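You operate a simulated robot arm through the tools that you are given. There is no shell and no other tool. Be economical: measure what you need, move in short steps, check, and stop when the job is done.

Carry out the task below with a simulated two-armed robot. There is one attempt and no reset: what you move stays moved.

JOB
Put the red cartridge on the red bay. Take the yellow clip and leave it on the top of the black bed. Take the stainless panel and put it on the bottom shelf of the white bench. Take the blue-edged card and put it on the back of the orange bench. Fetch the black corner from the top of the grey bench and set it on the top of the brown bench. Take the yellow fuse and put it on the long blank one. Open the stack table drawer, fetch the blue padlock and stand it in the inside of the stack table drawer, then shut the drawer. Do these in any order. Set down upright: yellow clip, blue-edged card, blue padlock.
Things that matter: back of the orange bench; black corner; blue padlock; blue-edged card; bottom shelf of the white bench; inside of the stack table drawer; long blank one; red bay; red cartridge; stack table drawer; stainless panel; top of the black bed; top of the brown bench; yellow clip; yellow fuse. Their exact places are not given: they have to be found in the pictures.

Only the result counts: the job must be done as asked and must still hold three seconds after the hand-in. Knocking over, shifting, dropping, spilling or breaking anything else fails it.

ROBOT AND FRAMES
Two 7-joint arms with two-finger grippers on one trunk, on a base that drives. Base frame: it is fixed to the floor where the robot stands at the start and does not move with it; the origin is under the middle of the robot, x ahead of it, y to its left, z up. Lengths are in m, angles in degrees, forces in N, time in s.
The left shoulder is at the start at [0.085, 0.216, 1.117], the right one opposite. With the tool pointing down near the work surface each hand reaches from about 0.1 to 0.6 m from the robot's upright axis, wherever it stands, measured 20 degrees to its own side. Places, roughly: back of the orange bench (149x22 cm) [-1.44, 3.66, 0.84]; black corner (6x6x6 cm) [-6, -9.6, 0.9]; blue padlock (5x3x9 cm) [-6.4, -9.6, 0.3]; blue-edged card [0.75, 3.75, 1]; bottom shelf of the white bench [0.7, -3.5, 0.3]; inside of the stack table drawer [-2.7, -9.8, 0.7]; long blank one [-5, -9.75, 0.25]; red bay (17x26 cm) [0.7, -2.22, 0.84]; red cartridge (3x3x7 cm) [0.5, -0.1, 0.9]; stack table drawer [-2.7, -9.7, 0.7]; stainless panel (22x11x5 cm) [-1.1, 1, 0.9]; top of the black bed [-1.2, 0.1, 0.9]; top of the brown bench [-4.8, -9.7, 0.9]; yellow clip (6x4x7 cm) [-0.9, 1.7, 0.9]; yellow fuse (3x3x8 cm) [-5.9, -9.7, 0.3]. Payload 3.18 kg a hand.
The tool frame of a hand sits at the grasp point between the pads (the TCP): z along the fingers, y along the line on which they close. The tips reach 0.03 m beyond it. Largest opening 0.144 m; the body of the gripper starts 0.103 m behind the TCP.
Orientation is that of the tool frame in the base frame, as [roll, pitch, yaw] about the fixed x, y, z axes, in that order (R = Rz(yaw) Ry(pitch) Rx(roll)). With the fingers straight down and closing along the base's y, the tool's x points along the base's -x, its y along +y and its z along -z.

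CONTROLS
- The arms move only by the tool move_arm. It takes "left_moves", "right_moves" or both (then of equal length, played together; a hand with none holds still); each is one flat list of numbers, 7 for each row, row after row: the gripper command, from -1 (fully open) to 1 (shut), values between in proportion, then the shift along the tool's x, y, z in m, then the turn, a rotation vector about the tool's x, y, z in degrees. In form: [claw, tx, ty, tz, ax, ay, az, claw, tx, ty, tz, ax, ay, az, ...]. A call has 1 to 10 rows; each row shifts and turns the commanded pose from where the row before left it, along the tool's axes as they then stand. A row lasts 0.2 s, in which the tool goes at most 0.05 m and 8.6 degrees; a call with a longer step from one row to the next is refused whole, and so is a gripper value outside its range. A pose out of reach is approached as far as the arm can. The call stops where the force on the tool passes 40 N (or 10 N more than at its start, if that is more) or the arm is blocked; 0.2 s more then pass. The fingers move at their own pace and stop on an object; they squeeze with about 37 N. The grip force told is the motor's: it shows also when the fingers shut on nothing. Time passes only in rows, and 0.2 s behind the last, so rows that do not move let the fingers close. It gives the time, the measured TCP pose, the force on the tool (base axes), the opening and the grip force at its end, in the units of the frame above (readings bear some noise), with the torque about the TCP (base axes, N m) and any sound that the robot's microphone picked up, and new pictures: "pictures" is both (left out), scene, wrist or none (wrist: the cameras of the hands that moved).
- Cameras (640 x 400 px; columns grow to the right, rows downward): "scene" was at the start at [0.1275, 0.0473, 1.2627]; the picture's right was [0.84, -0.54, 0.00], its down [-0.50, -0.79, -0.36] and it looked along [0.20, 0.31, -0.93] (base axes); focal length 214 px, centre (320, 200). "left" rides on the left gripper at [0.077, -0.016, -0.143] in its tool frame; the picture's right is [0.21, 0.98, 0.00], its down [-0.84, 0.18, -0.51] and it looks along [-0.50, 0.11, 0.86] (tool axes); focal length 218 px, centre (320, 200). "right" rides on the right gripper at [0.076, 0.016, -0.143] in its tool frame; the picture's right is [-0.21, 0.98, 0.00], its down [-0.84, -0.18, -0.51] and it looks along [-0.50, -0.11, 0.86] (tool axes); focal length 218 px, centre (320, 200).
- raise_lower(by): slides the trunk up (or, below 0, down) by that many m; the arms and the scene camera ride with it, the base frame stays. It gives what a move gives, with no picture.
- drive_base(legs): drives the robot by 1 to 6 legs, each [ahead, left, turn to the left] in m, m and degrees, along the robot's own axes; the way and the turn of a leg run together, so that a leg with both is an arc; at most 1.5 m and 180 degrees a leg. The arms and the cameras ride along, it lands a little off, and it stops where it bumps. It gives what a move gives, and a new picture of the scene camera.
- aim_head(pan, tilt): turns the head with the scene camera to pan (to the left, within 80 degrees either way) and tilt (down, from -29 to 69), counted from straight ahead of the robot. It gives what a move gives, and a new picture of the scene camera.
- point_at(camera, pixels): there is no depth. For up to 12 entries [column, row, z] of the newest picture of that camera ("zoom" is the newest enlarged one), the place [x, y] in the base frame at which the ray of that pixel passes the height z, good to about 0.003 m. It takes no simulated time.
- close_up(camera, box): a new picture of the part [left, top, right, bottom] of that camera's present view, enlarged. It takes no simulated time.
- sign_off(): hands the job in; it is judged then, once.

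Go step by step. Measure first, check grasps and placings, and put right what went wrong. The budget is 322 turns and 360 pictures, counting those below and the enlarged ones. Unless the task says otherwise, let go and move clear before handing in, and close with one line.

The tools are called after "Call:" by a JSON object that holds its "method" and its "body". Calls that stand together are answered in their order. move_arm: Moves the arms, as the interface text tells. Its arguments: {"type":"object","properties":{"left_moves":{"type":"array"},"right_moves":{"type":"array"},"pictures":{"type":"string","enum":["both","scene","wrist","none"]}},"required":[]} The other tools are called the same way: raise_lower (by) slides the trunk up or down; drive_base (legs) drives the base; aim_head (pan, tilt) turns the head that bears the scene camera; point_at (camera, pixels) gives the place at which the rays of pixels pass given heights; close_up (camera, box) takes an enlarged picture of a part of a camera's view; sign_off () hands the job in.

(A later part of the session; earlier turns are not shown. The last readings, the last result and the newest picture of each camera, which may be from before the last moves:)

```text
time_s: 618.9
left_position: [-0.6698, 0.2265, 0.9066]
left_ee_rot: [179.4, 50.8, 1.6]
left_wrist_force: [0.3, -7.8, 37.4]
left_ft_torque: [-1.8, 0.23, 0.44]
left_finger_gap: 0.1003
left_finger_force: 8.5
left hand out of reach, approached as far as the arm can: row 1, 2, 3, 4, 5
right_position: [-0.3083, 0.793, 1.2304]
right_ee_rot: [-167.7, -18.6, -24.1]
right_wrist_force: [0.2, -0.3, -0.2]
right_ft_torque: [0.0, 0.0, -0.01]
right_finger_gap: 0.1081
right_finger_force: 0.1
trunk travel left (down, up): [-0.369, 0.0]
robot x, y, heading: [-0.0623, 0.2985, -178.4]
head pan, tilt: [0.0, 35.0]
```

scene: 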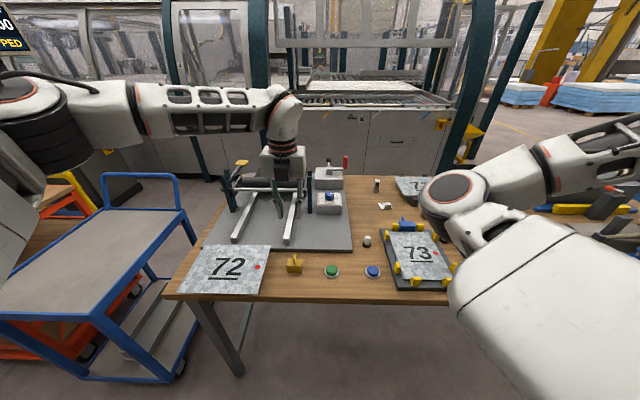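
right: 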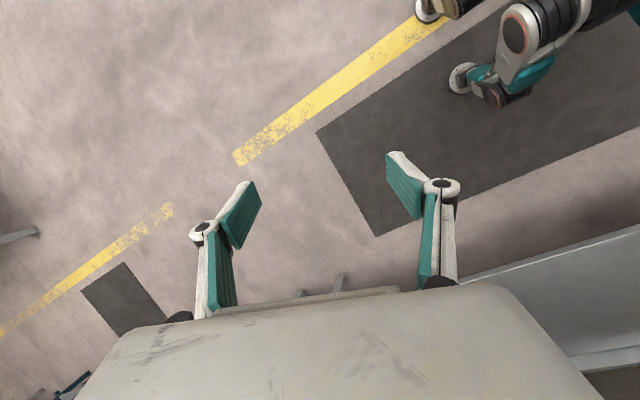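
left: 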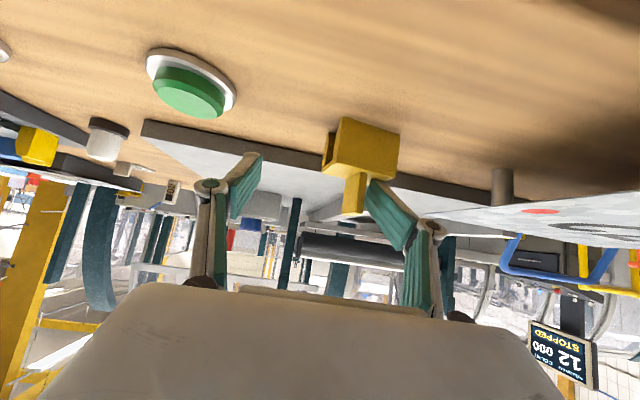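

The arm reached its near limit and a finger is pressing on the clip. Retract at once.

Call:
{"method": "move_arm", "body": {"left_moves": [-0.2, -0.005, 0, -0.01, 0, 0, 0, -0.2, -0.02, 0, -0.03, 0, 0, 0, -0.2, -0.02, 0, -0.03, 0, 0, 0, -0.2, -0.02, 0, -0.03, 0, 0, 0], "pictures": "both"}}

Call:
{"method": "close_up", "body": {"camera": "scene", "box": [220, 200, 400, 320]}}

```text
time_s: 619.9
left_position: [-0.6305, 0.2294, 1.0146]
left_ee_rot: [179.9, 50.3, 1.3]
left_wrist_force: [1.0, 0.6, 1.2]
left_ft_torque: [0.02, -0.02, 0.01]
left_finger_gap: 0.0863
left_finger_force: 0.2
right_position: [-0.3116, 0.7937, 1.2288]
right_ee_rot: [-167.7, -18.7, -24.2]
right_wrist_force: [0.4, -0.6, 0.5]
right_ft_torque: [0.0, 0.06, 0.02]
right_finger_gap: 0.1078
right_finger_force: 0.1
trunk travel left (down, up): [-0.369, 0.0]
robot x, y, heading: [-0.0628, 0.2951, -178.8]
head pan, tilt: [0.0, 35.0]
```

scene: 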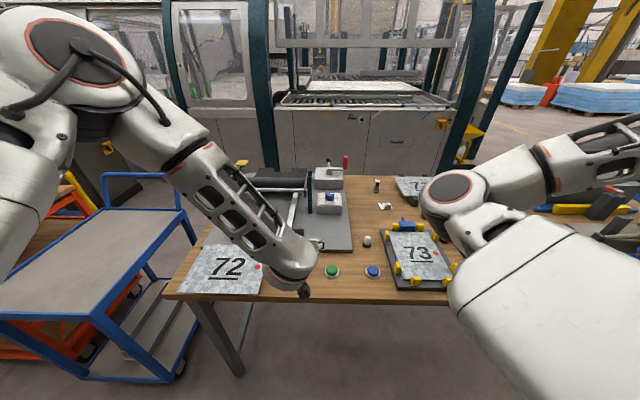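
left: 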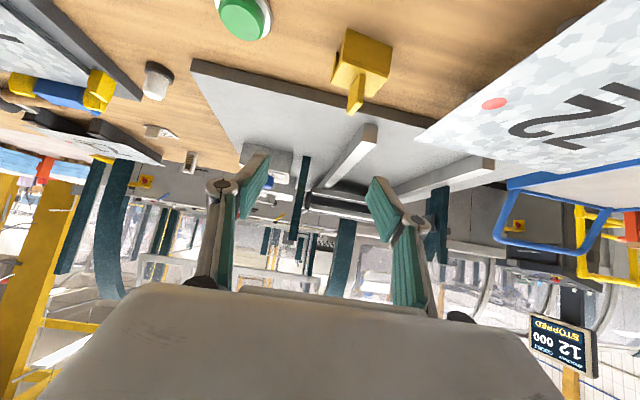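

```text
3.33 times, centred on (310, 260) of scene
```

zoom: 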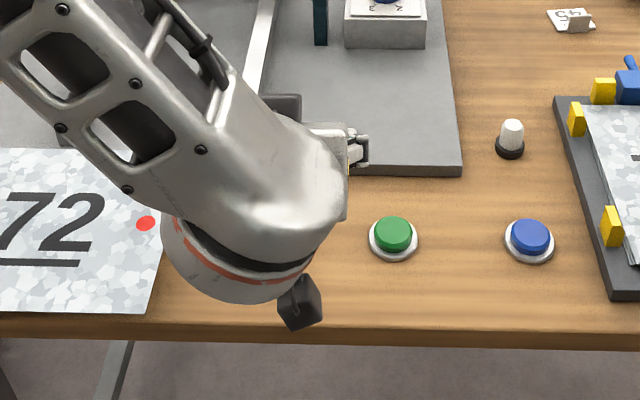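

Clip is still upright. Back the robot 0.12 m for a comfortable reach and relocate the clip.

Call:
{"method": "drive_base", "body": {"legs": [[-0.13, 0, -1]]}}

Call:
{"method": "close_up", "body": {"camera": "left", "box": [240, 0, 440, 125]}}

```text
time_s: 621.2
left_position: [-0.5021, 0.239, 1.0145]
left_ee_rot: [179.8, 50.4, 0.3]
left_wrist_force: [1.1, -1.1, -0.5]
left_ft_torque: [0.02, 0.0, 0.02]
left_finger_gap: 0.0865
left_finger_force: 0.1
right_position: [-0.1737, 0.7994, 1.2284]
right_ee_rot: [-167.8, -18.7, -25.1]
right_wrist_force: [0.3, 0.2, 0.1]
right_ft_torque: [0.01, 0.08, 0.01]
right_finger_gap: 0.1079
right_finger_force: 0.0
trunk travel left (down, up): [-0.369, 0.0]
robot x, y, heading: [0.0684, 0.2955, -179.7]
head pan, tilt: [0.0, 35.0]
```

scene: 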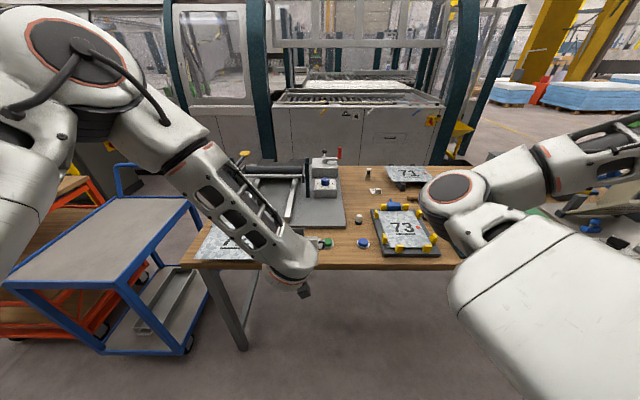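

```text
3.20 times, centred on (340, 62) of left
```

zoom: 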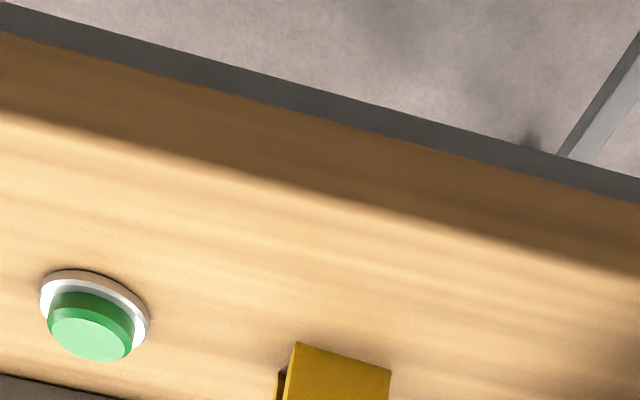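

Call:
{"method": "move_arm", "body": {"left_moves": [-0.2, 0, 0.0225, 0.02, 0, 0, 0, -0.2, 0, 0.0225, 0.02, 0, 0, 0, -0.2, 0.003, 0, 0.025, 0, 0, 0, -0.2, 0.004, 0, 0.027, 0, 0, 0], "pictures": "wrist"}}

Call:
{"method": "close_up", "body": {"camera": "left", "box": [220, 70, 420, 220]}}

```text
time_s: 622.2
left_position: [-0.5686, 0.192, 0.9519]
left_ee_rot: [179.8, 50.4, 0.3]
left_wrist_force: [-0.1, 0.7, -0.7]
left_ft_torque: [0.02, -0.04, 0.01]
left_finger_gap: 0.0863
left_finger_force: 0.1
right_position: [-0.1737, 0.7988, 1.2281]
right_ee_rot: [-167.7, -18.8, -25.3]
right_wrist_force: [0.4, 0.2, 0.0]
right_ft_torque: [0.02, 0.0, 0.01]
right_finger_gap: 0.108
right_finger_force: 0.1
trunk travel left (down, up): [-0.369, 0.0]
robot x, y, heading: [0.0667, 0.2974, -179.8]
head pan, tilt: [0.0, 35.0]
```

left: 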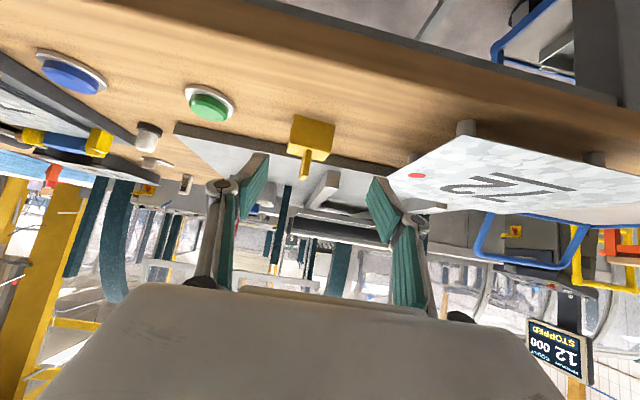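

```text
2.67 times, centred on (320, 145) of left
```

zoom: 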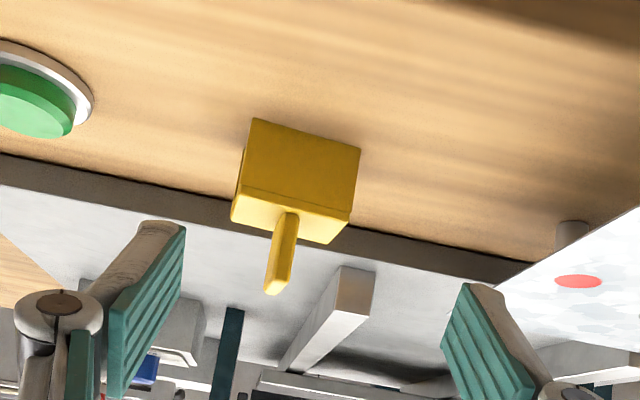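

Clip is 1.1 cm to the other side now; correct and advance 11.7 cm.

Call:
{"method": "move_arm", "body": {"left_moves": [-0.2, 0, -0.011, 0, 0, 0, 0, -0.2, 0.002, 0, 0.04, 0, 0, 0, -0.2, 0.002, 0, 0.04, 0, 0, 0], "pictures": "wrist"}}

```text
time_s: 623.0
left_position: [-0.632, 0.203, 0.8957]
left_ee_rot: [179.8, 50.3, 0.4]
left_wrist_force: [-1.0, 0.3, -0.5]
left_ft_torque: [-0.01, -0.03, 0.04]
left_finger_gap: 0.0864
left_finger_force: 0.0
right_position: [-0.1744, 0.7989, 1.2276]
right_ee_rot: [-167.6, -18.9, -25.2]
right_wrist_force: [0.8, -1.2, 0.6]
right_ft_torque: [-0.01, 0.0, 0.0]
right_finger_gap: 0.1082
right_finger_force: 0.1
trunk travel left (down, up): [-0.369, 0.0]
robot x, y, heading: [0.0635, 0.2951, -179.5]
head pan, tilt: [0.0, 35.0]
```

left: 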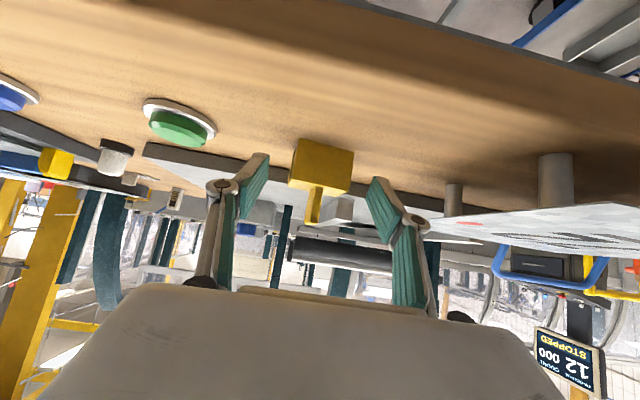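

Centred. Advance the rest and close on the base block.

Call:
{"method": "move_arm", "body": {"left_moves": [-0.2, 0.0005, 0, 0.018, 0, 0, 0, -0.2, 0.0005, 0, 0.017, 0, 0, 0, 0.5, 0, 0, 0, 0, 0, 0, 1, 0, 0, 0, 0, 0, 0, 1, 0, 0, 0, 0, 0, 0], "pictures": "wrist"}}

```text
time_s: 624.2
left_position: [-0.6563, 0.2049, 0.8778]
left_ee_rot: [179.8, 50.8, 0.3]
left_wrist_force: [0.4, 4.4, 28.9]
left_ft_torque: [0.43, 0.42, -0.12]
left_finger_gap: 0.0487
left_finger_force: 37.0
right_position: [-0.1711, 0.7994, 1.2283]
right_ee_rot: [-167.7, -18.7, -25.2]
right_wrist_force: [0.5, 0.5, 0.0]
right_ft_torque: [0.01, -0.02, 0.02]
right_finger_gap: 0.1078
right_finger_force: 0.0
trunk travel left (down, up): [-0.369, 0.0]
robot x, y, heading: [0.0643, 0.2921, -179.9]
head pan, tilt: [0.0, 35.0]
```

left: 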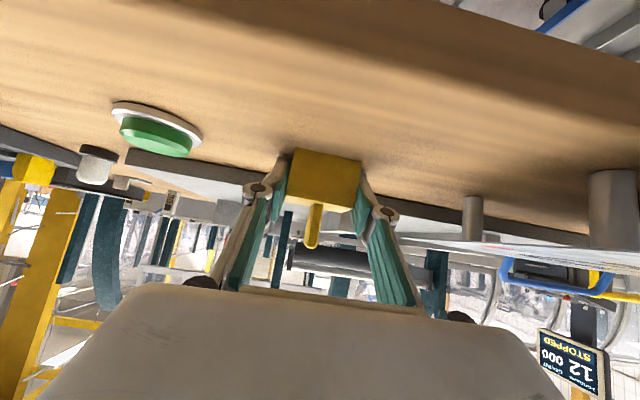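

Gripped the base block with the tool at 50°. Lift 0.22 m.

Call:
{"method": "move_arm", "body": {"left_moves": [1, -0.0115, 0, -0.0096, 0, 0, 0, 1, -0.023, 0, -0.0193, 0, 0, 0, 1, -0.03, 0, -0.0257, 0, 0, 0, 1, -0.03, 0, -0.0257, 0, 0, 0, 1, -0.03, 0, -0.0257, 0, 0, 0, 1, -0.03, 0, -0.0257, 0, 0, 0, 1, -0.03, 0, -0.0257, 0, 0, 0], "pictures": "both"}}

```text
time_s: 625.8
left_position: [-0.651, 0.2042, 1.117]
left_ee_rot: [179.9, 50.2, 0.4]
left_wrist_force: [1.1, 0.0, -0.3]
left_ft_torque: [0.0, 0.03, 0.01]
left_finger_gap: 0.0494
left_finger_force: 37.2
right_position: [-0.1736, 0.7991, 1.2293]
right_ee_rot: [-167.7, -18.8, -25.2]
right_wrist_force: [0.0, 0.4, 0.1]
right_ft_torque: [0.02, 0.01, 0.01]
right_finger_gap: 0.1081
right_finger_force: 0.1
trunk travel left (down, up): [-0.369, 0.0]
robot x, y, heading: [0.0676, 0.2952, -179.8]
head pan, tilt: [0.0, 35.0]
```

scene: 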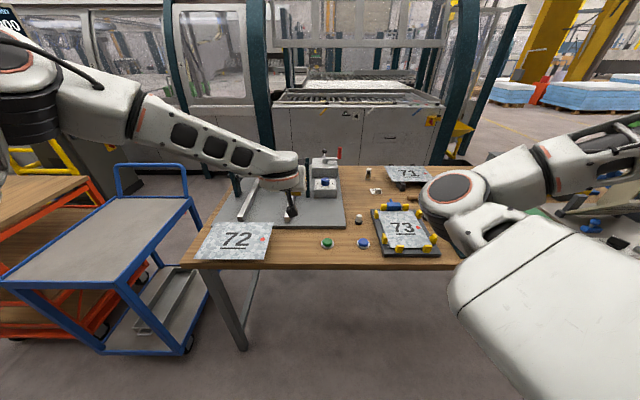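
left: 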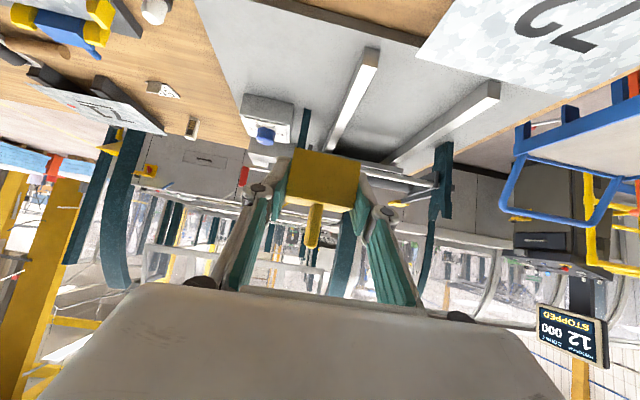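

Good. Shift the hand toward y≈0.04, raise a bit more, then drive in.

Call:
{"method": "move_arm", "body": {"left_moves": [1, -0.0115, 0.04, -0.0096, 0, 0, 0, 1, -0.0115, 0.04, -0.0096, 0, 0, 0, 1, -0.0115, 0.04, -0.0096, 0, 0, 0, 1, -0.0115, 0.035, -0.0096, 0, 0, 0], "pictures": "none"}}

Call:
{"method": "drive_base", "body": {"legs": [[0.37, 0, 0]]}}

Call:
{"method": "move_arm", "body": {"left_moves": [1, 0, 0, 0, 0, 0, 0], "pictures": "wrist"}}

```text
time_s: 626.8
left_position: [-0.647, 0.0501, 1.1765]
left_ee_rot: [180.0, 50.3, 0.4]
left_wrist_force: [0.4, 0.3, 0.5]
left_ft_torque: [0.04, 0.0, -0.01]
left_finger_gap: 0.0487
left_finger_force: 37.4
right_position: [-0.1743, 0.7987, 1.228]
right_ee_rot: [-167.6, -18.7, -25.3]
right_wrist_force: [0.9, -0.5, 0.2]
right_ft_torque: [0.03, 0.04, 0.03]
right_finger_gap: 0.1076
right_finger_force: 0.0
trunk travel left (down, up): [-0.369, 0.0]
robot x, y, heading: [0.0668, 0.2959, -179.5]
head pan, tilt: [0.0, 35.0]
```

```text
time_s: 629.1
left_position: [-1.0214, 0.05, 1.1765]
left_ee_rot: [179.9, 50.3, 0.2]
left_wrist_force: [0.1, 0.6, -0.1]
left_ft_torque: [0.0, -0.04, -0.01]
left_finger_gap: 0.049
left_finger_force: 37.2
right_position: [-0.5463, 0.7971, 1.2278]
right_ee_rot: [-167.6, -18.8, -25.3]
right_wrist_force: [-0.5, 0.2, 0.2]
right_ft_torque: [0.0, 0.0, -0.02]
right_finger_gap: 0.1082
right_finger_force: 0.1
trunk travel left (down, up): [-0.369, 0.0]
robot x, y, heading: [-0.3036, 0.2936, -179.7]
head pan, tilt: [0.0, 35.0]
```

scene: 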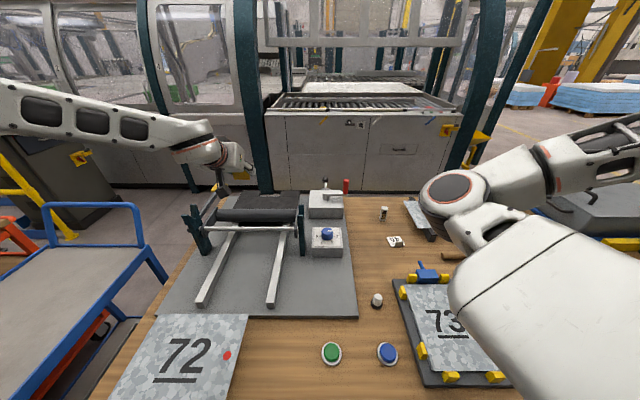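

```text
time_s: 629.5
left_position: [-1.0194, 0.0503, 1.1775]
left_ee_rot: [179.8, 50.4, 0.2]
left_wrist_force: [0.1, 0.3, -0.3]
left_ft_torque: [-0.02, 0.03, -0.02]
left_finger_gap: 0.049
left_finger_force: 36.8
right_position: [-0.5452, 0.7977, 1.2278]
right_ee_rot: [-167.6, -18.7, -25.3]
right_wrist_force: [0.5, 0.1, 0.3]
right_ft_torque: [0.02, -0.03, 0.0]
right_finger_gap: 0.1081
right_finger_force: 0.1
trunk travel left (down, up): [-0.369, 0.0]
robot x, y, heading: [-0.3082, 0.2958, -179.4]
head pan, tilt: [0.0, 35.0]
```

left: 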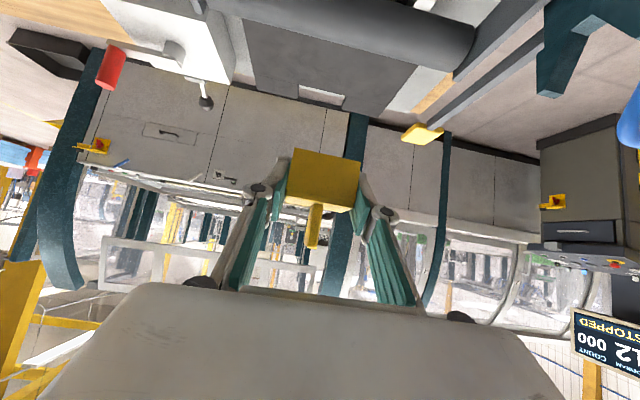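

Bed and its notch (320,95) are in view; measure.

Call:
{"method": "point_at", "body": {"camera": "left", "pixels": [[300, 88, 0.9], [342, 98, 0.9], [257, 88, 0.9], [383, 115, 0.9], [240, 20, 0.9], [415, 65, 0.9], [320, 60, 0.9]]}}

```text
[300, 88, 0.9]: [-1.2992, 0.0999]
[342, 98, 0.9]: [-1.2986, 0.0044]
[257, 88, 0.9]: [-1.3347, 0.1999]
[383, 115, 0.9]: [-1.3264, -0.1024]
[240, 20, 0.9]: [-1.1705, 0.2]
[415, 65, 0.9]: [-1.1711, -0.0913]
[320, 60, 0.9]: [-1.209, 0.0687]
```

Place at (-1.235,0.05), ahead of the notch. Move forward and partly down.

Call:
{"method": "move_arm", "body": {"left_moves": [1, -0.0101, 0, 0.0382, 0, 0, 0, 1, -0.0101, 0, 0.0382, 0, 0, 0, 1, -0.0101, 0, 0.0382, 0, 0, 0, 1, -0.0101, 0, 0.0382, 0, 0, 0, 1, -0.0101, 0, 0.0382, 0, 0, 0, 1, -0.0101, 0, 0.0382, 0, 0, 0], "pictures": "both"}}

Call:
{"method": "close_up", "body": {"camera": "scene", "box": [160, 130, 360, 280]}}

```text
time_s: 630.9
left_position: [-1.2378, 0.0523, 1.0765]
left_ee_rot: [179.8, 50.1, 0.2]
left_wrist_force: [0.4, 0.7, 0.2]
left_ft_torque: [-0.01, -0.04, 0.03]
left_finger_gap: 0.0489
left_finger_force: 37.5
right_position: [-0.5465, 0.799, 1.2281]
right_ee_rot: [-167.7, -18.7, -25.3]
right_wrist_force: [-1.0, -0.6, 0.2]
right_ft_torque: [-0.06, -0.06, -0.03]
right_finger_gap: 0.108
right_finger_force: 0.1
trunk travel left (down, up): [-0.369, 0.0]
robot x, y, heading: [-0.3055, 0.2946, -179.7]
head pan, tilt: [0.0, 35.0]
```

scene: 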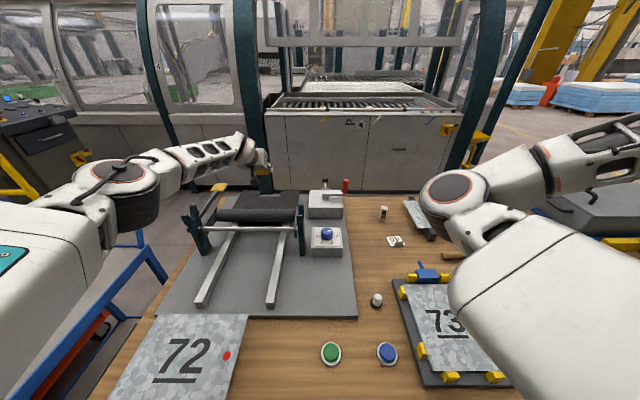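
left: 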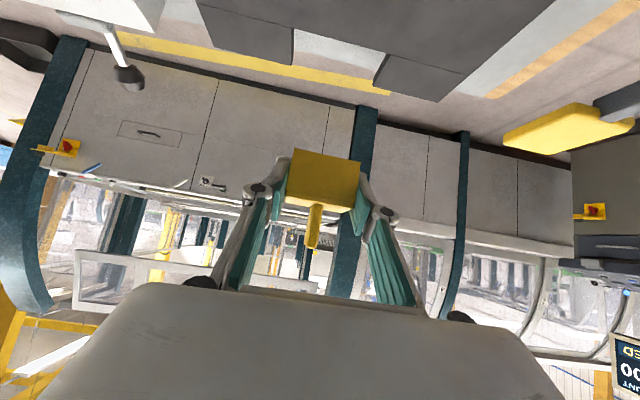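

```text
2.67 times, centred on (260, 205) of scene
```

zoom: 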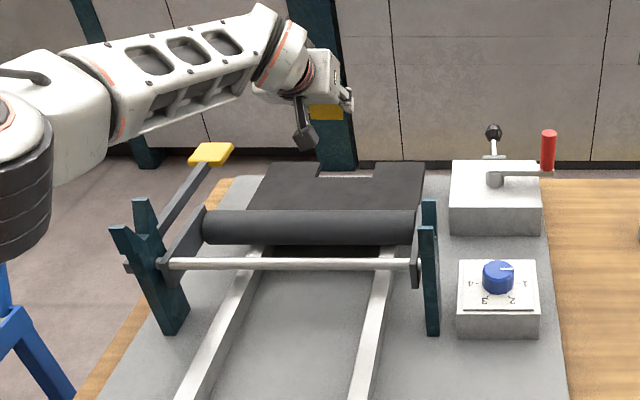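

Reach is fine. Lower 0.1 m and check clearance to the post and roller.

Call:
{"method": "move_arm", "body": {"left_moves": [1, 0.0231, 0, 0.0192, 0, 0, 0, 1, 0.0231, 0, 0.0192, 0, 0, 0, 1, 0.0231, 0, 0.0192, 0, 0, 0, 1, 0.0077, 0, 0.0064, 0, 0, 0], "pictures": "wrist"}}

Call:
{"method": "close_up", "body": {"camera": "scene", "box": [160, 130, 360, 280]}}

```text
time_s: 631.9
left_position: [-1.2334, 0.052, 0.9846]
left_ee_rot: [179.8, 50.4, 0.4]
left_wrist_force: [-0.4, -0.3, -0.6]
left_ft_torque: [0.04, 0.01, -0.02]
left_finger_gap: 0.0486
left_finger_force: 36.6
left hand out of reach, approached as far as the arm can: row 4
right_position: [-0.5454, 0.7968, 1.228]
right_ee_rot: [-167.6, -18.7, -25.2]
right_wrist_force: [0.7, -0.9, -0.4]
right_ft_torque: [-0.01, 0.01, -0.02]
right_finger_gap: 0.1079
right_finger_force: 0.0
trunk travel left (down, up): [-0.369, 0.0]
robot x, y, heading: [-0.3052, 0.2941, -180.1]
head pan, tilt: [0.0, 35.0]
```

left: 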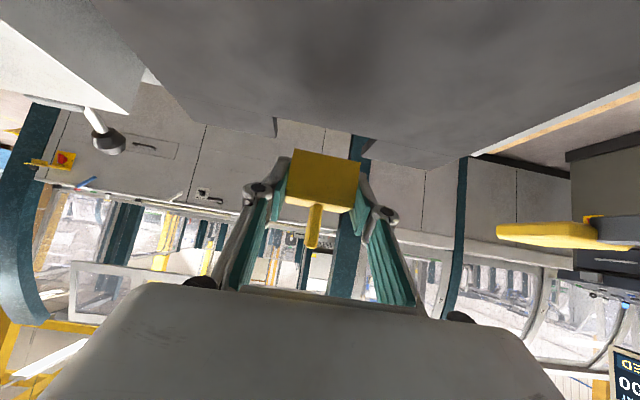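

```text
2.67 times, centred on (260, 205) of scene
```

zoom: 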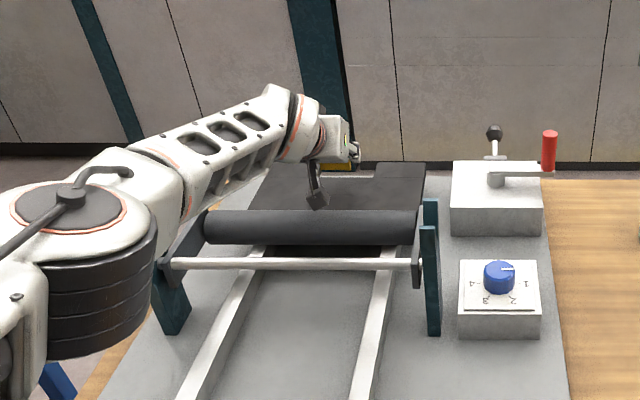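

Near the arm's limit; use the trunk for the last 4 cm, gently.

Call:
{"method": "raise_lower", "body": {"by": -0.03}}

```text
time_s: 632.7
left_position: [-1.2338, 0.0489, 0.957]
left_ee_rot: [179.6, 50.4, 0.2]
left_wrist_force: [1.2, -2.4, 2.6]
left_ft_torque: [0.07, -0.56, -0.3]
left_finger_gap: 0.0485
left_finger_force: 36.9
right_position: [-0.5455, 0.7968, 1.1979]
right_ee_rot: [-167.7, -18.6, -25.0]
right_wrist_force: [0.4, -0.3, 0.9]
right_ft_torque: [0.01, 0.01, -0.01]
right_finger_gap: 0.108
right_finger_force: 0.0
trunk travel left (down, up): [-0.339, 0.03]
robot x, y, heading: [-0.3085, 0.2928, -179.9]
head pan, tilt: [0.0, 35.0]
```

The torque shows the wrist camera touching the roller. Lift 2 cm, go 3.5 cm deeper with the base, then lower again.

Call:
{"method": "raise_lower", "body": {"by": 0.025}}

Call:
{"method": "drive_base", "body": {"legs": [[0.037, 0, 0]]}}

Call:
{"method": "raise_lower", "body": {"by": -0.03}}

```text
time_s: 633.4
left_position: [-1.2337, 0.0488, 0.9793]
left_ee_rot: [179.7, 50.3, 0.2]
left_wrist_force: [1.5, -0.7, -0.5]
left_ft_torque: [0.03, -0.01, 0.0]
left_finger_gap: 0.0483
left_finger_force: 37.3
right_position: [-0.5467, 0.7969, 1.2232]
right_ee_rot: [-167.6, -18.8, -25.2]
right_wrist_force: [-1.2, 0.3, 0.1]
right_ft_torque: [0.02, 0.0, -0.02]
right_finger_gap: 0.1079
right_finger_force: 0.0
trunk travel left (down, up): [-0.364, 0.005]
robot x, y, heading: [-0.3037, 0.292, -179.7]
head pan, tilt: [0.0, 35.0]
```

```text
time_s: 634.3
left_position: [-1.272, 0.0475, 0.9778]
left_ee_rot: [179.8, 50.3, 0.3]
left_wrist_force: [-0.3, -0.7, -0.4]
left_ft_torque: [0.02, 0.0, 0.03]
left_finger_gap: 0.0486
left_finger_force: 37.7
right_position: [-0.5849, 0.7966, 1.2224]
right_ee_rot: [-167.6, -18.9, -25.2]
right_wrist_force: [-0.4, -0.4, -0.6]
right_ft_torque: [0.02, -0.08, 0.01]
right_finger_gap: 0.108
right_finger_force: 0.0
trunk travel left (down, up): [-0.364, 0.005]
robot x, y, heading: [-0.3473, 0.2953, -179.8]
head pan, tilt: [0.0, 35.0]
```

scene: 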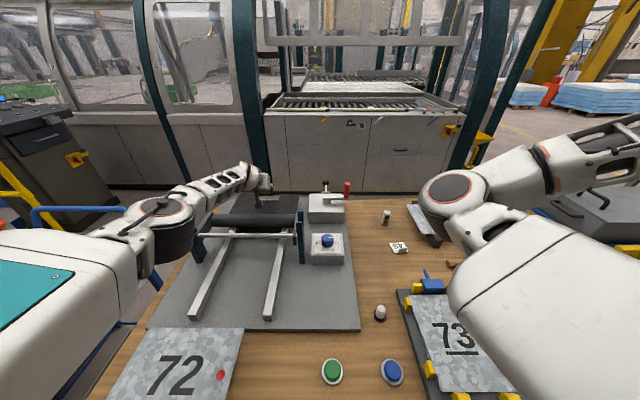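

```text
time_s: 635.0
left_position: [-1.2713, 0.0474, 0.9513]
left_ee_rot: [179.8, 50.5, 0.2]
left_wrist_force: [-1.1, -1.0, 3.5]
left_ft_torque: [0.04, -0.61, -0.11]
left_finger_gap: 0.0488
left_finger_force: 36.6
right_position: [-0.5826, 0.7959, 1.193]
right_ee_rot: [-167.7, -18.6, -25.2]
right_wrist_force: [0.8, 0.3, -1.0]
right_ft_torque: [0.04, 0.03, 0.0]
right_finger_gap: 0.1082
right_finger_force: 0.0
trunk travel left (down, up): [-0.334, 0.035]
robot x, y, heading: [-0.3406, 0.2932, -179.6]
head pan, tilt: [0.0, 35.0]
```

Still grazing the roller's back. Raise 1.5 cm, shift to y≈-0.04 (clear of the notch) and 1.6 cm deeper, then lower.

Call:
{"method": "raise_lower", "body": {"by": 0.015}}

Call:
{"method": "move_arm", "body": {"left_moves": [1, -0.005, 0.03, 0.006, 0, 0, 0, 1, -0.005, 0.03, 0.006, 0, 0, 0, 1, 0, 0.025, 0, 0, 0, 0], "pictures": "wrist"}}

```text
time_s: 635.6
left_position: [-1.2702, 0.0485, 0.9636]
left_ee_rot: [179.8, 50.3, 0.4]
left_wrist_force: [0.3, -0.9, 0.3]
left_ft_torque: [-0.03, 0.01, -0.02]
left_finger_gap: 0.0487
left_finger_force: 37.2
right_position: [-0.5846, 0.7978, 1.208]
right_ee_rot: [-167.6, -18.8, -25.2]
right_wrist_force: [0.2, 0.2, -0.1]
right_ft_torque: [-0.01, 0.0, 0.0]
right_finger_gap: 0.1078
right_finger_force: 0.1
trunk travel left (down, up): [-0.349, 0.02]
robot x, y, heading: [-0.3452, 0.294, -179.6]
head pan, tilt: [0.0, 35.0]
```

```text
time_s: 636.5
left_position: [-1.2707, -0.018, 0.9637]
left_ee_rot: [179.7, 50.3, 0.4]
left_wrist_force: [-0.6, 0.5, -0.6]
left_ft_torque: [0.0, 0.0, 0.02]
left_finger_gap: 0.0485
left_finger_force: 36.9
left hand out of reach, approached as far as the arm can: row 1
right_position: [-0.5832, 0.7964, 1.2087]
right_ee_rot: [-167.6, -18.6, -25.1]
right_wrist_force: [0.6, 0.4, 0.4]
right_ft_torque: [0.07, 0.0, 0.01]
right_finger_gap: 0.1081
right_finger_force: 0.2
trunk travel left (down, up): [-0.349, 0.02]
robot x, y, heading: [-0.342, 0.2935, -179.5]
head pan, tilt: [0.0, 35.0]
```

left: 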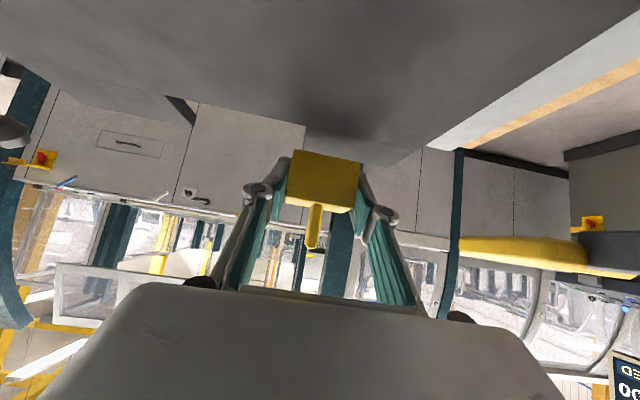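

Go 1.8 cm deeper with the base, then lower.

Call:
{"method": "drive_base", "body": {"legs": [[0.018, 0, 0]]}}

Call:
{"method": "raise_lower", "body": {"by": -0.018}}

```text
time_s: 637.2
left_position: [-1.2888, -0.017, 0.9633]
left_ee_rot: [179.8, 50.4, 0.1]
left_wrist_force: [-0.6, -0.7, 0.2]
left_ft_torque: [-0.01, 0.0, 0.03]
left_finger_gap: 0.0487
left_finger_force: 37.1
right_position: [-0.6014, 0.7972, 1.2087]
right_ee_rot: [-167.5, -18.8, -25.2]
right_wrist_force: [-0.7, -0.1, 0.0]
right_ft_torque: [-0.02, -0.05, 0.03]
right_finger_gap: 0.108
right_finger_force: 0.0
trunk travel left (down, up): [-0.349, 0.02]
robot x, y, heading: [-0.3633, 0.2935, -179.7]
head pan, tilt: [0.0, 35.0]
```

scene: 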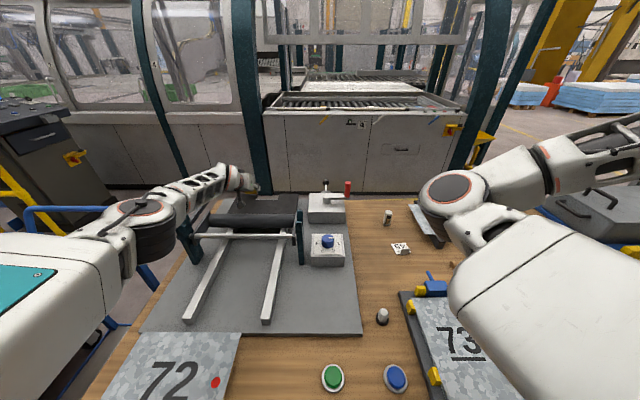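

```text
time_s: 637.9
left_position: [-1.2892, -0.0171, 0.9456]
left_ee_rot: [179.7, 50.4, 0.3]
left_wrist_force: [-0.1, 0.8, -0.3]
left_ft_torque: [0.01, -0.02, -0.03]
left_finger_gap: 0.0488
left_finger_force: 36.6
right_position: [-0.6003, 0.7971, 1.191]
right_ee_rot: [-167.7, -18.7, -25.2]
right_wrist_force: [0.5, -0.7, 1.0]
right_ft_torque: [0.0, 0.0, 0.02]
right_finger_gap: 0.108
right_finger_force: 0.0
trunk travel left (down, up): [-0.331, 0.038]
robot x, y, heading: [-0.357, 0.2906, -179.7]
head pan, tilt: [0.0, 35.0]
```

Call:
{"method": "raise_lower", "body": {"by": -0.006}}

Call:
{"method": "raise_lower", "body": {"by": -0.004}}

```text
time_s: 638.4
left_position: [-1.2878, -0.0178, 0.9454]
left_ee_rot: [179.5, 50.8, 0.1]
left_wrist_force: [1.5, -0.5, 14.3]
left_ft_torque: [-0.43, 0.23, 0.07]
left_finger_gap: 0.0487
left_finger_force: 36.9
right_position: [-0.5998, 0.7961, 1.184]
right_ee_rot: [-167.6, -18.7, -25.3]
right_wrist_force: [0.3, -0.8, -0.2]
right_ft_torque: [0.01, 0.01, 0.02]
right_finger_gap: 0.1081
right_finger_force: 0.0
trunk travel left (down, up): [-0.325, 0.044]
robot x, y, heading: [-0.3598, 0.2936, -179.6]
head pan, tilt: [0.0, 35.0]
```

```text
time_s: 639.0
left_position: [-1.288, -0.0175, 0.9432]
left_ee_rot: [179.5, 51.1, 0.0]
left_wrist_force: [-0.7, -2.4, 28.6]
left_ft_torque: [-0.95, 0.46, 0.0]
left_finger_gap: 0.0489
left_finger_force: 37.3
right_position: [-0.598, 0.7969, 1.1804]
right_ee_rot: [-167.7, -18.6, -25.2]
right_wrist_force: [-0.2, -0.7, 0.4]
right_ft_torque: [-0.01, -0.02, 0.02]
right_finger_gap: 0.108
right_finger_force: 0.1
trunk travel left (down, up): [-0.321, 0.048]
robot x, y, heading: [-0.3585, 0.293, -179.8]
head pan, tilt: [0.0, 35.0]
```

Contact on the bed (28 N). Ease up 3 mm, open slowly, then rise vertically.

Call:
{"method": "raise_lower", "body": {"by": 0.004}}

Call:
{"method": "move_arm", "body": {"left_moves": [0.25, 0, 0, 0, 0, 0, 0, 0.0, 0, 0, 0, 0, 0, 0, 0.0, 0, 0, 0, 0, 0, 0], "pictures": "wrist"}}

```text
time_s: 639.5
left_position: [-1.2878, -0.0165, 0.9439]
left_ee_rot: [179.6, 50.7, 0.2]
left_wrist_force: [-2.2, -3.7, 20.5]
left_ft_torque: [-0.7, 0.36, -0.08]
left_finger_gap: 0.0489
left_finger_force: 37.3
right_position: [-0.5995, 0.7972, 1.1838]
right_ee_rot: [-167.7, -18.8, -25.2]
right_wrist_force: [-0.5, 0.3, -0.3]
right_ft_torque: [0.0, 0.0, 0.02]
right_finger_gap: 0.1082
right_finger_force: 0.0
trunk travel left (down, up): [-0.325, 0.044]
robot x, y, heading: [-0.3618, 0.2964, -179.9]
head pan, tilt: [0.0, 35.0]
```

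```text
time_s: 640.3
left_position: [-1.2874, -0.0149, 0.942]
left_ee_rot: [179.7, 50.6, 0.1]
left_wrist_force: [-9.7, 1.5, 13.3]
left_ft_torque: [-0.42, 0.38, -0.35]
left_finger_gap: 0.0738
left_finger_force: 0.0
right_position: [-0.5996, 0.7981, 1.1827]
right_ee_rot: [-167.6, -18.7, -25.2]
right_wrist_force: [0.6, 0.8, -0.1]
right_ft_torque: [0.01, -0.01, -0.01]
right_finger_gap: 0.1077
right_finger_force: 0.1
trunk travel left (down, up): [-0.325, 0.044]
robot x, y, heading: [-0.3614, 0.2953, -179.9]
head pan, tilt: [0.0, 35.0]
```

left: 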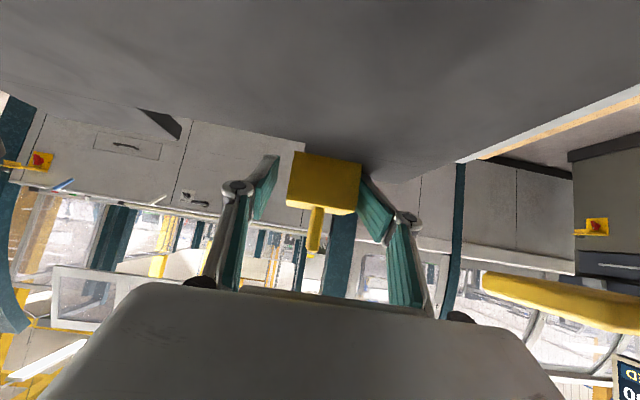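

Fingers open; the clip is standing. Rise vertically with the trunk and look.

Call:
{"method": "raise_lower", "body": {"by": 0.044}}

Call:
{"method": "move_arm", "body": {"left_moves": [0.0, -0.023, 0, -0.0193, 0, 0, 0, 0.0, -0.03, 0, -0.0257, 0, 0, 0, 0.0, -0.03, 0, -0.0257, 0, 0, 0, 0.0, -0.03, 0, -0.0257, 0, 0, 0], "pictures": "both"}}

Call:
{"method": "close_up", "body": {"camera": "scene", "box": [160, 150, 360, 280]}}

```text
time_s: 641.2
left_position: [-1.2891, -0.0174, 0.9823]
left_ee_rot: [179.8, 50.2, 0.2]
left_wrist_force: [0.0, 0.1, 0.3]
left_ft_torque: [0.02, 0.0, 0.0]
left_finger_gap: 0.072
left_finger_force: 0.1
right_position: [-0.6007, 0.797, 1.2285]
right_ee_rot: [-167.6, -18.8, -25.1]
right_wrist_force: [0.3, -0.4, -0.2]
right_ft_torque: [0.03, -0.01, -0.01]
right_finger_gap: 0.1081
right_finger_force: 0.0
trunk travel left (down, up): [-0.369, 0.0]
robot x, y, heading: [-0.3618, 0.2921, -179.4]
head pan, tilt: [0.0, 35.0]
```

```text
time_s: 642.2
left_position: [-1.2872, -0.0137, 1.135]
left_ee_rot: [179.8, 50.4, 0.3]
left_wrist_force: [0.0, 0.7, 0.1]
left_ft_torque: [0.01, 0.06, 0.01]
left_finger_gap: 0.0722
left_finger_force: 0.1
right_position: [-0.6006, 0.7982, 1.229]
right_ee_rot: [-167.7, -18.7, -25.2]
right_wrist_force: [0.6, 0.7, 0.2]
right_ft_torque: [-0.03, 0.04, 0.02]
right_finger_gap: 0.1081
right_finger_force: 0.0
trunk travel left (down, up): [-0.369, 0.0]
robot x, y, heading: [-0.3612, 0.2949, -179.5]
head pan, tilt: [0.0, 35.0]
```

scene: 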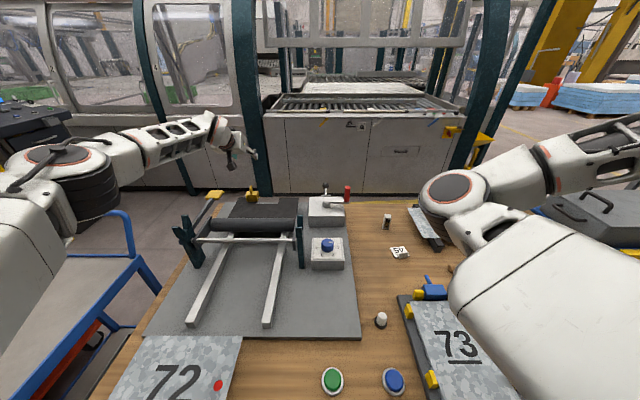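
left: 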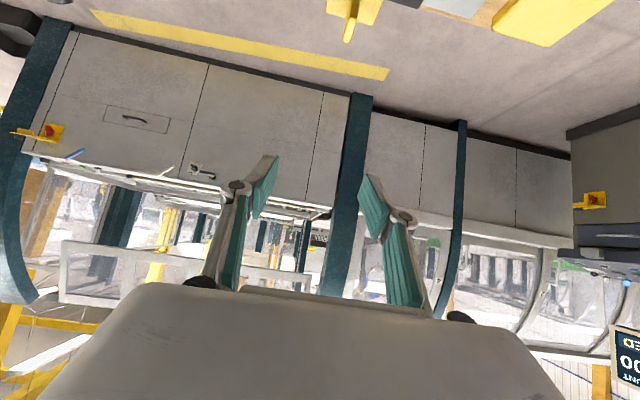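

```text
3.08 times, centred on (260, 215) of scene
```

zoom: 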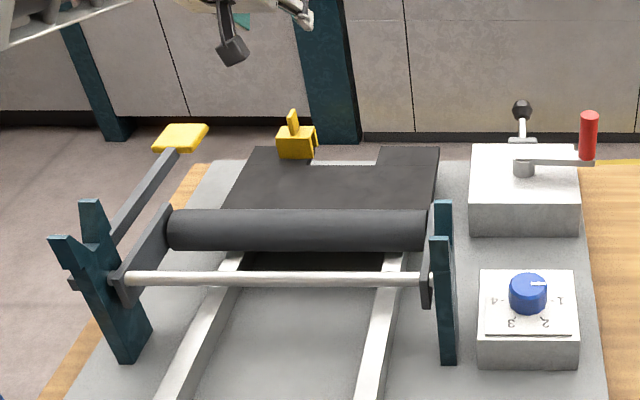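

The clip stands on the bed near its back edge. Measure how far it is on.

Call:
{"method": "point_at", "body": {"camera": "zoom", "pixels": [[280, 156, 0.9], [314, 158, 0.9], [255, 147, 0.9], [437, 147, 0.9], [240, 190, 0.9], [320, 163, 0.9], [378, 165, 0.9]]}}

Call:
{"method": "close_up", "body": {"camera": "scene", "box": [220, 170, 300, 230]}}

```text
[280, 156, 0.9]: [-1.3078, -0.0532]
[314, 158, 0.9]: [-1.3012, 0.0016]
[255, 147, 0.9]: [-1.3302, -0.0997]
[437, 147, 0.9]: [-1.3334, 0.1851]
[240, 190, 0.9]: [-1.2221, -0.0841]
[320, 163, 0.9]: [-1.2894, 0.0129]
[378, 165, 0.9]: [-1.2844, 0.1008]
```

```text
6.67 times, centred on (260, 200) of scene
```

zoom: 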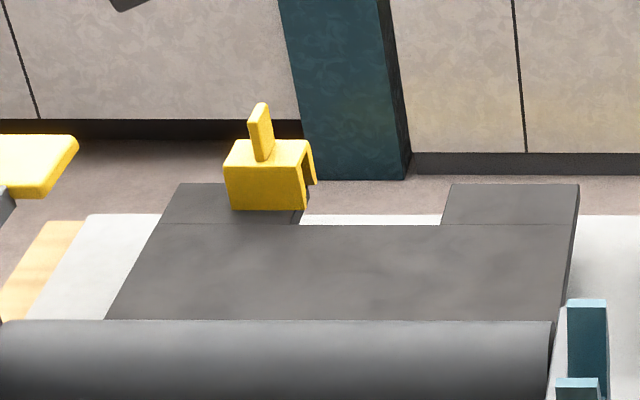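

The clip stands, but too far back (overhanging the bed's back edge by ~1.4 cm). I'll re-grip it with a steeper tool (40°) and set it ~7 cm further forward. First adjust the tilt above it.

Call:
{"method": "move_arm", "body": {"left_moves": [0.0, 0, 0.006, 0, 0, 5.2, 0, 0.0, 0, 0.006, 0, 0, 5.2, 0, 0.0, -0.015, 0, 0.013, 0, 0, 0, 0.0, -0.0075, 0, 0.0065, 0, 0, 0], "pictures": "wrist"}}

```text
time_s: 643.2
left_position: [-1.2677, -0.0171, 1.134]
left_ee_rot: [179.9, 42.8, 0.4]
left_wrist_force: [-0.1, -0.9, -0.5]
left_ft_torque: [-0.01, 0.04, 0.0]
left_finger_gap: 0.0721
left_finger_force: 0.0
left hand out of reach, approached as far as the arm can: row 1, 2, 3, 4
right_position: [-0.6006, 0.7979, 1.2274]
right_ee_rot: [-167.7, -18.6, -25.2]
right_wrist_force: [0.0, -0.1, -0.3]
right_ft_torque: [0.03, 0.03, 0.01]
right_finger_gap: 0.1083
right_finger_force: 0.1
trunk travel left (down, up): [-0.369, 0.0]
robot x, y, heading: [-0.361, 0.2902, -179.5]
head pan, tilt: [0.0, 35.0]
```

left: 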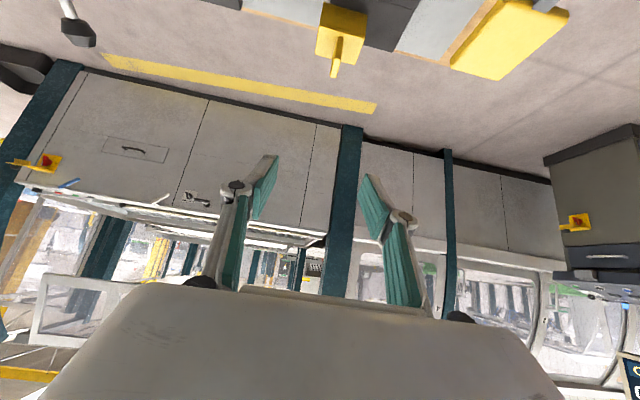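

The arm is at its reach limit here. Parts of the robot lower than the bench would meet the bench edge first, so I'll creep the base 4.5 cm further forward.

Call:
{"method": "drive_base", "body": {"legs": [[0.045, 0, 0]]}}

Call:
{"method": "move_arm", "body": {"left_moves": [0.0, -0.01, 0, 0.01, 0, 0, 0, 0.0, 0, 0.004, 0, 0, 0, 0], "pictures": "wrist"}}

```text
time_s: 644.1
left_position: [-1.3158, -0.018, 1.1329]
left_ee_rot: [179.8, 42.7, 0.3]
left_wrist_force: [-0.4, -0.8, -0.3]
left_ft_torque: [0.03, -0.01, -0.02]
left_finger_gap: 0.0718
left_finger_force: 0.1
right_position: [-0.6475, 0.7962, 1.2283]
right_ee_rot: [-167.6, -18.7, -25.3]
right_wrist_force: [-1.4, 0.6, 0.0]
right_ft_torque: [0.0, -0.1, -0.03]
right_finger_gap: 0.1078
right_finger_force: 0.0
trunk travel left (down, up): [-0.369, 0.0]
robot x, y, heading: [-0.4053, 0.2978, -179.7]
head pan, tilt: [0.0, 35.0]
```

scene: 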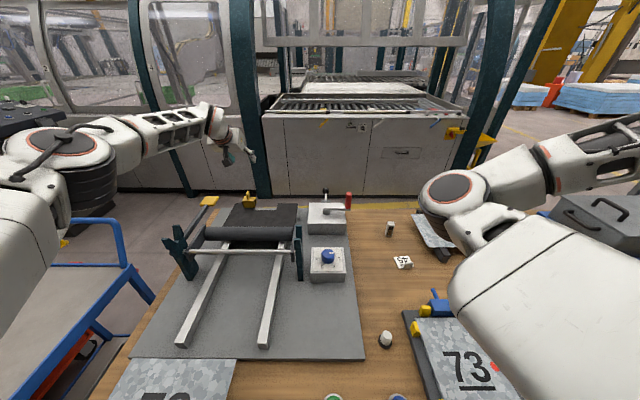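

```text
time_s: 644.7
left_position: [-1.3144, -0.0212, 1.1335]
left_ee_rot: [179.9, 42.9, 0.4]
left_wrist_force: [0.4, -0.7, 0.6]
left_ft_torque: [0.01, 0.0, 0.0]
left_finger_gap: 0.072
left_finger_force: 0.0
left hand out of reach, approached as far as the arm can: row 1
right_position: [-0.6472, 0.7959, 1.2288]
right_ee_rot: [-167.6, -18.9, -25.3]
right_wrist_force: [0.2, -0.3, 0.1]
right_ft_torque: [0.01, -0.02, -0.01]
right_finger_gap: 0.1078
right_finger_force: 0.0
trunk travel left (down, up): [-0.369, 0.0]
robot x, y, heading: [-0.4037, 0.2908, -179.6]
head pan, tilt: [0.0, 35.0]
```

left: 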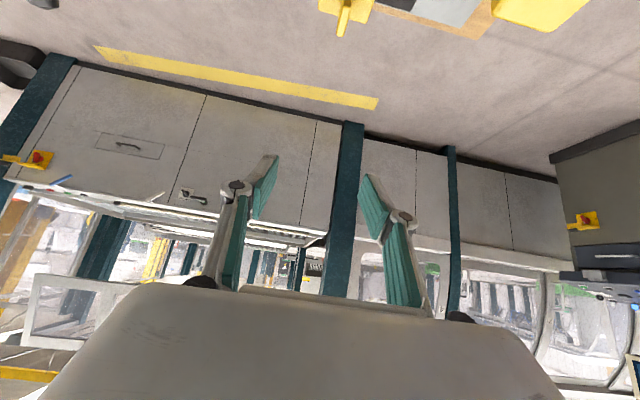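

Call:
{"method": "move_arm", "body": {"left_moves": [0.0, 0.0272, 0, 0.0293, 0, 0, 0, 0.0, 0.0272, 0, 0.0293, 0, 0, 0, 0.0, 0.0272, 0, 0.0293, 0, 0, 0], "pictures": "wrist"}}

Call:
{"method": "close_up", "body": {"camera": "left", "box": [220, 40, 420, 190]}}

```text
time_s: 645.5
left_position: [-1.3142, -0.022, 1.0123]
left_ee_rot: [179.8, 42.8, 0.4]
left_wrist_force: [-0.3, -0.3, 0.3]
left_ft_torque: [0.01, -0.04, 0.0]
left_finger_gap: 0.072
left_finger_force: 0.0
right_position: [-0.6476, 0.797, 1.2279]
right_ee_rot: [-167.6, -18.7, -25.2]
right_wrist_force: [0.6, 0.4, -0.7]
right_ft_torque: [0.01, -0.04, 0.0]
right_finger_gap: 0.1079
right_finger_force: 0.0
trunk travel left (down, up): [-0.369, 0.0]
robot x, y, heading: [-0.4031, 0.2932, -179.7]
head pan, tilt: [0.0, 35.0]
```

left: 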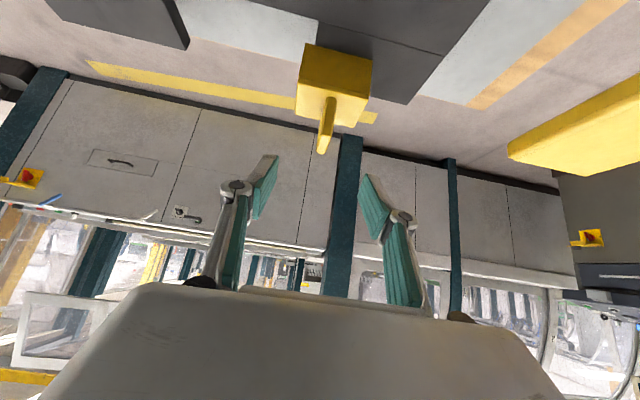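

```text
2.67 times, centred on (320, 115) of left
```

zoom: 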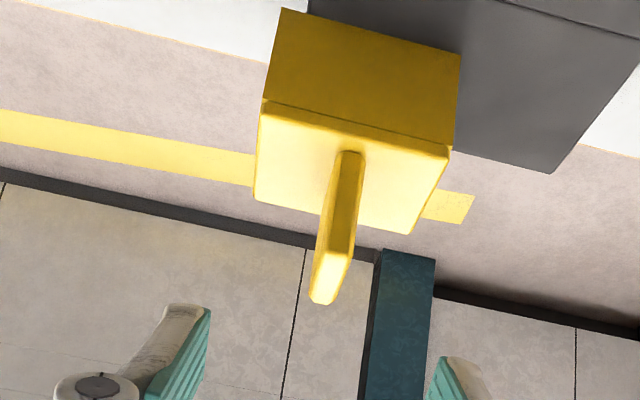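

Call:
{"method": "point_at", "body": {"camera": "zoom", "pixels": [[262, 100, 0.95], [450, 148, 0.95], [255, 200, 0.95], [408, 235, 0.95], [330, 280, 0.97], [283, 8, 0.9], [460, 52, 0.9]]}}

```text
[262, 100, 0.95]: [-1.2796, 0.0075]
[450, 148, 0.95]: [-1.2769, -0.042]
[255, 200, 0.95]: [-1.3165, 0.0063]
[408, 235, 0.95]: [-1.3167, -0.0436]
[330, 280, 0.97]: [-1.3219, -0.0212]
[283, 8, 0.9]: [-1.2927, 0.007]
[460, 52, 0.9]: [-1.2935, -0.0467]
```

The clip's centre is about (-1.305,-0.018) on the left tab. Descend onto it and grip.

Call:
{"method": "move_arm", "body": {"left_moves": [0.0, 0.019, -0.0013, 0.016, 0, 0, 0, 0.0, 0.019, -0.0013, 0.016, 0, 0, 0, 0.0, 0.018, -0.0013, 0.015, 0, 0, 0], "pictures": "wrist"}}

```text
time_s: 646.3
left_position: [-1.3043, -0.0176, 0.9435]
left_ee_rot: [179.8, 42.8, 0.3]
left_wrist_force: [-1.1, -0.8, 4.1]
left_ft_torque: [-0.17, 0.05, -0.1]
left_finger_gap: 0.0725
left_finger_force: 0.5
right_position: [-0.6463, 0.7966, 1.2284]
right_ee_rot: [-167.6, -18.7, -25.3]
right_wrist_force: [-0.8, -0.6, -0.3]
right_ft_torque: [0.02, 0.0, 0.02]
right_finger_gap: 0.1079
right_finger_force: 0.0
trunk travel left (down, up): [-0.369, 0.0]
robot x, y, heading: [-0.4064, 0.294, -179.8]
head pan, tilt: [0.0, 35.0]
```

left: 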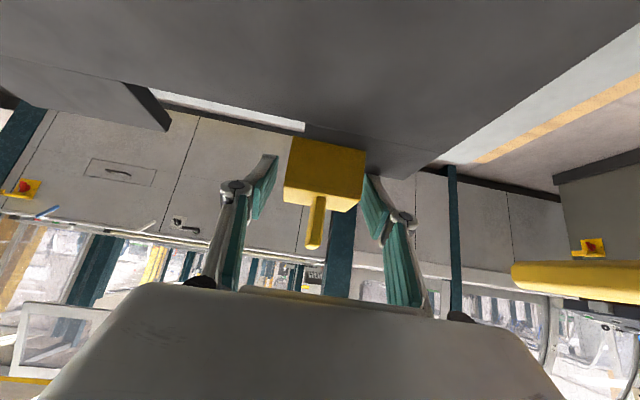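

Tips just touch the bed. Close.

Call:
{"method": "move_arm", "body": {"left_moves": [0.3, -0.0014, 0, -0.0015, 0, 0, 0, 1, 0, 0, 0, 0, 0, 0, 1, 0, 0, 0, 0, 0, 0, 1, -0.0068, 0, -0.0073, 0, 0, 0, 1, -0.0136, 0, -0.0147, 0, 0, 0], "pictures": "wrist"}}

```text
time_s: 647.5
left_position: [-1.3069, -0.018, 0.9728]
left_ee_rot: [179.8, 42.7, 0.4]
left_wrist_force: [0.2, -0.6, -0.8]
left_ft_torque: [-0.02, 0.03, 0.01]
left_finger_gap: 0.0483
left_finger_force: 36.6
right_position: [-0.6473, 0.796, 1.2277]
right_ee_rot: [-167.6, -18.7, -25.2]
right_wrist_force: [0.6, 0.2, -0.1]
right_ft_torque: [-0.05, -0.03, -0.02]
right_finger_gap: 0.1082
right_finger_force: 0.1
trunk travel left (down, up): [-0.369, 0.0]
robot x, y, heading: [-0.4068, 0.2956, -179.7]
head pan, tilt: [0.0, 35.0]
```

left: 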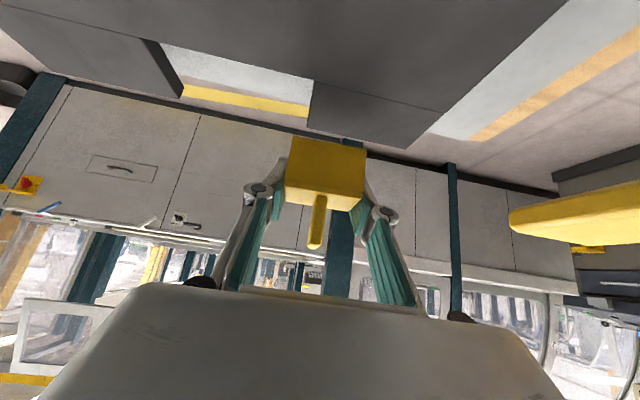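

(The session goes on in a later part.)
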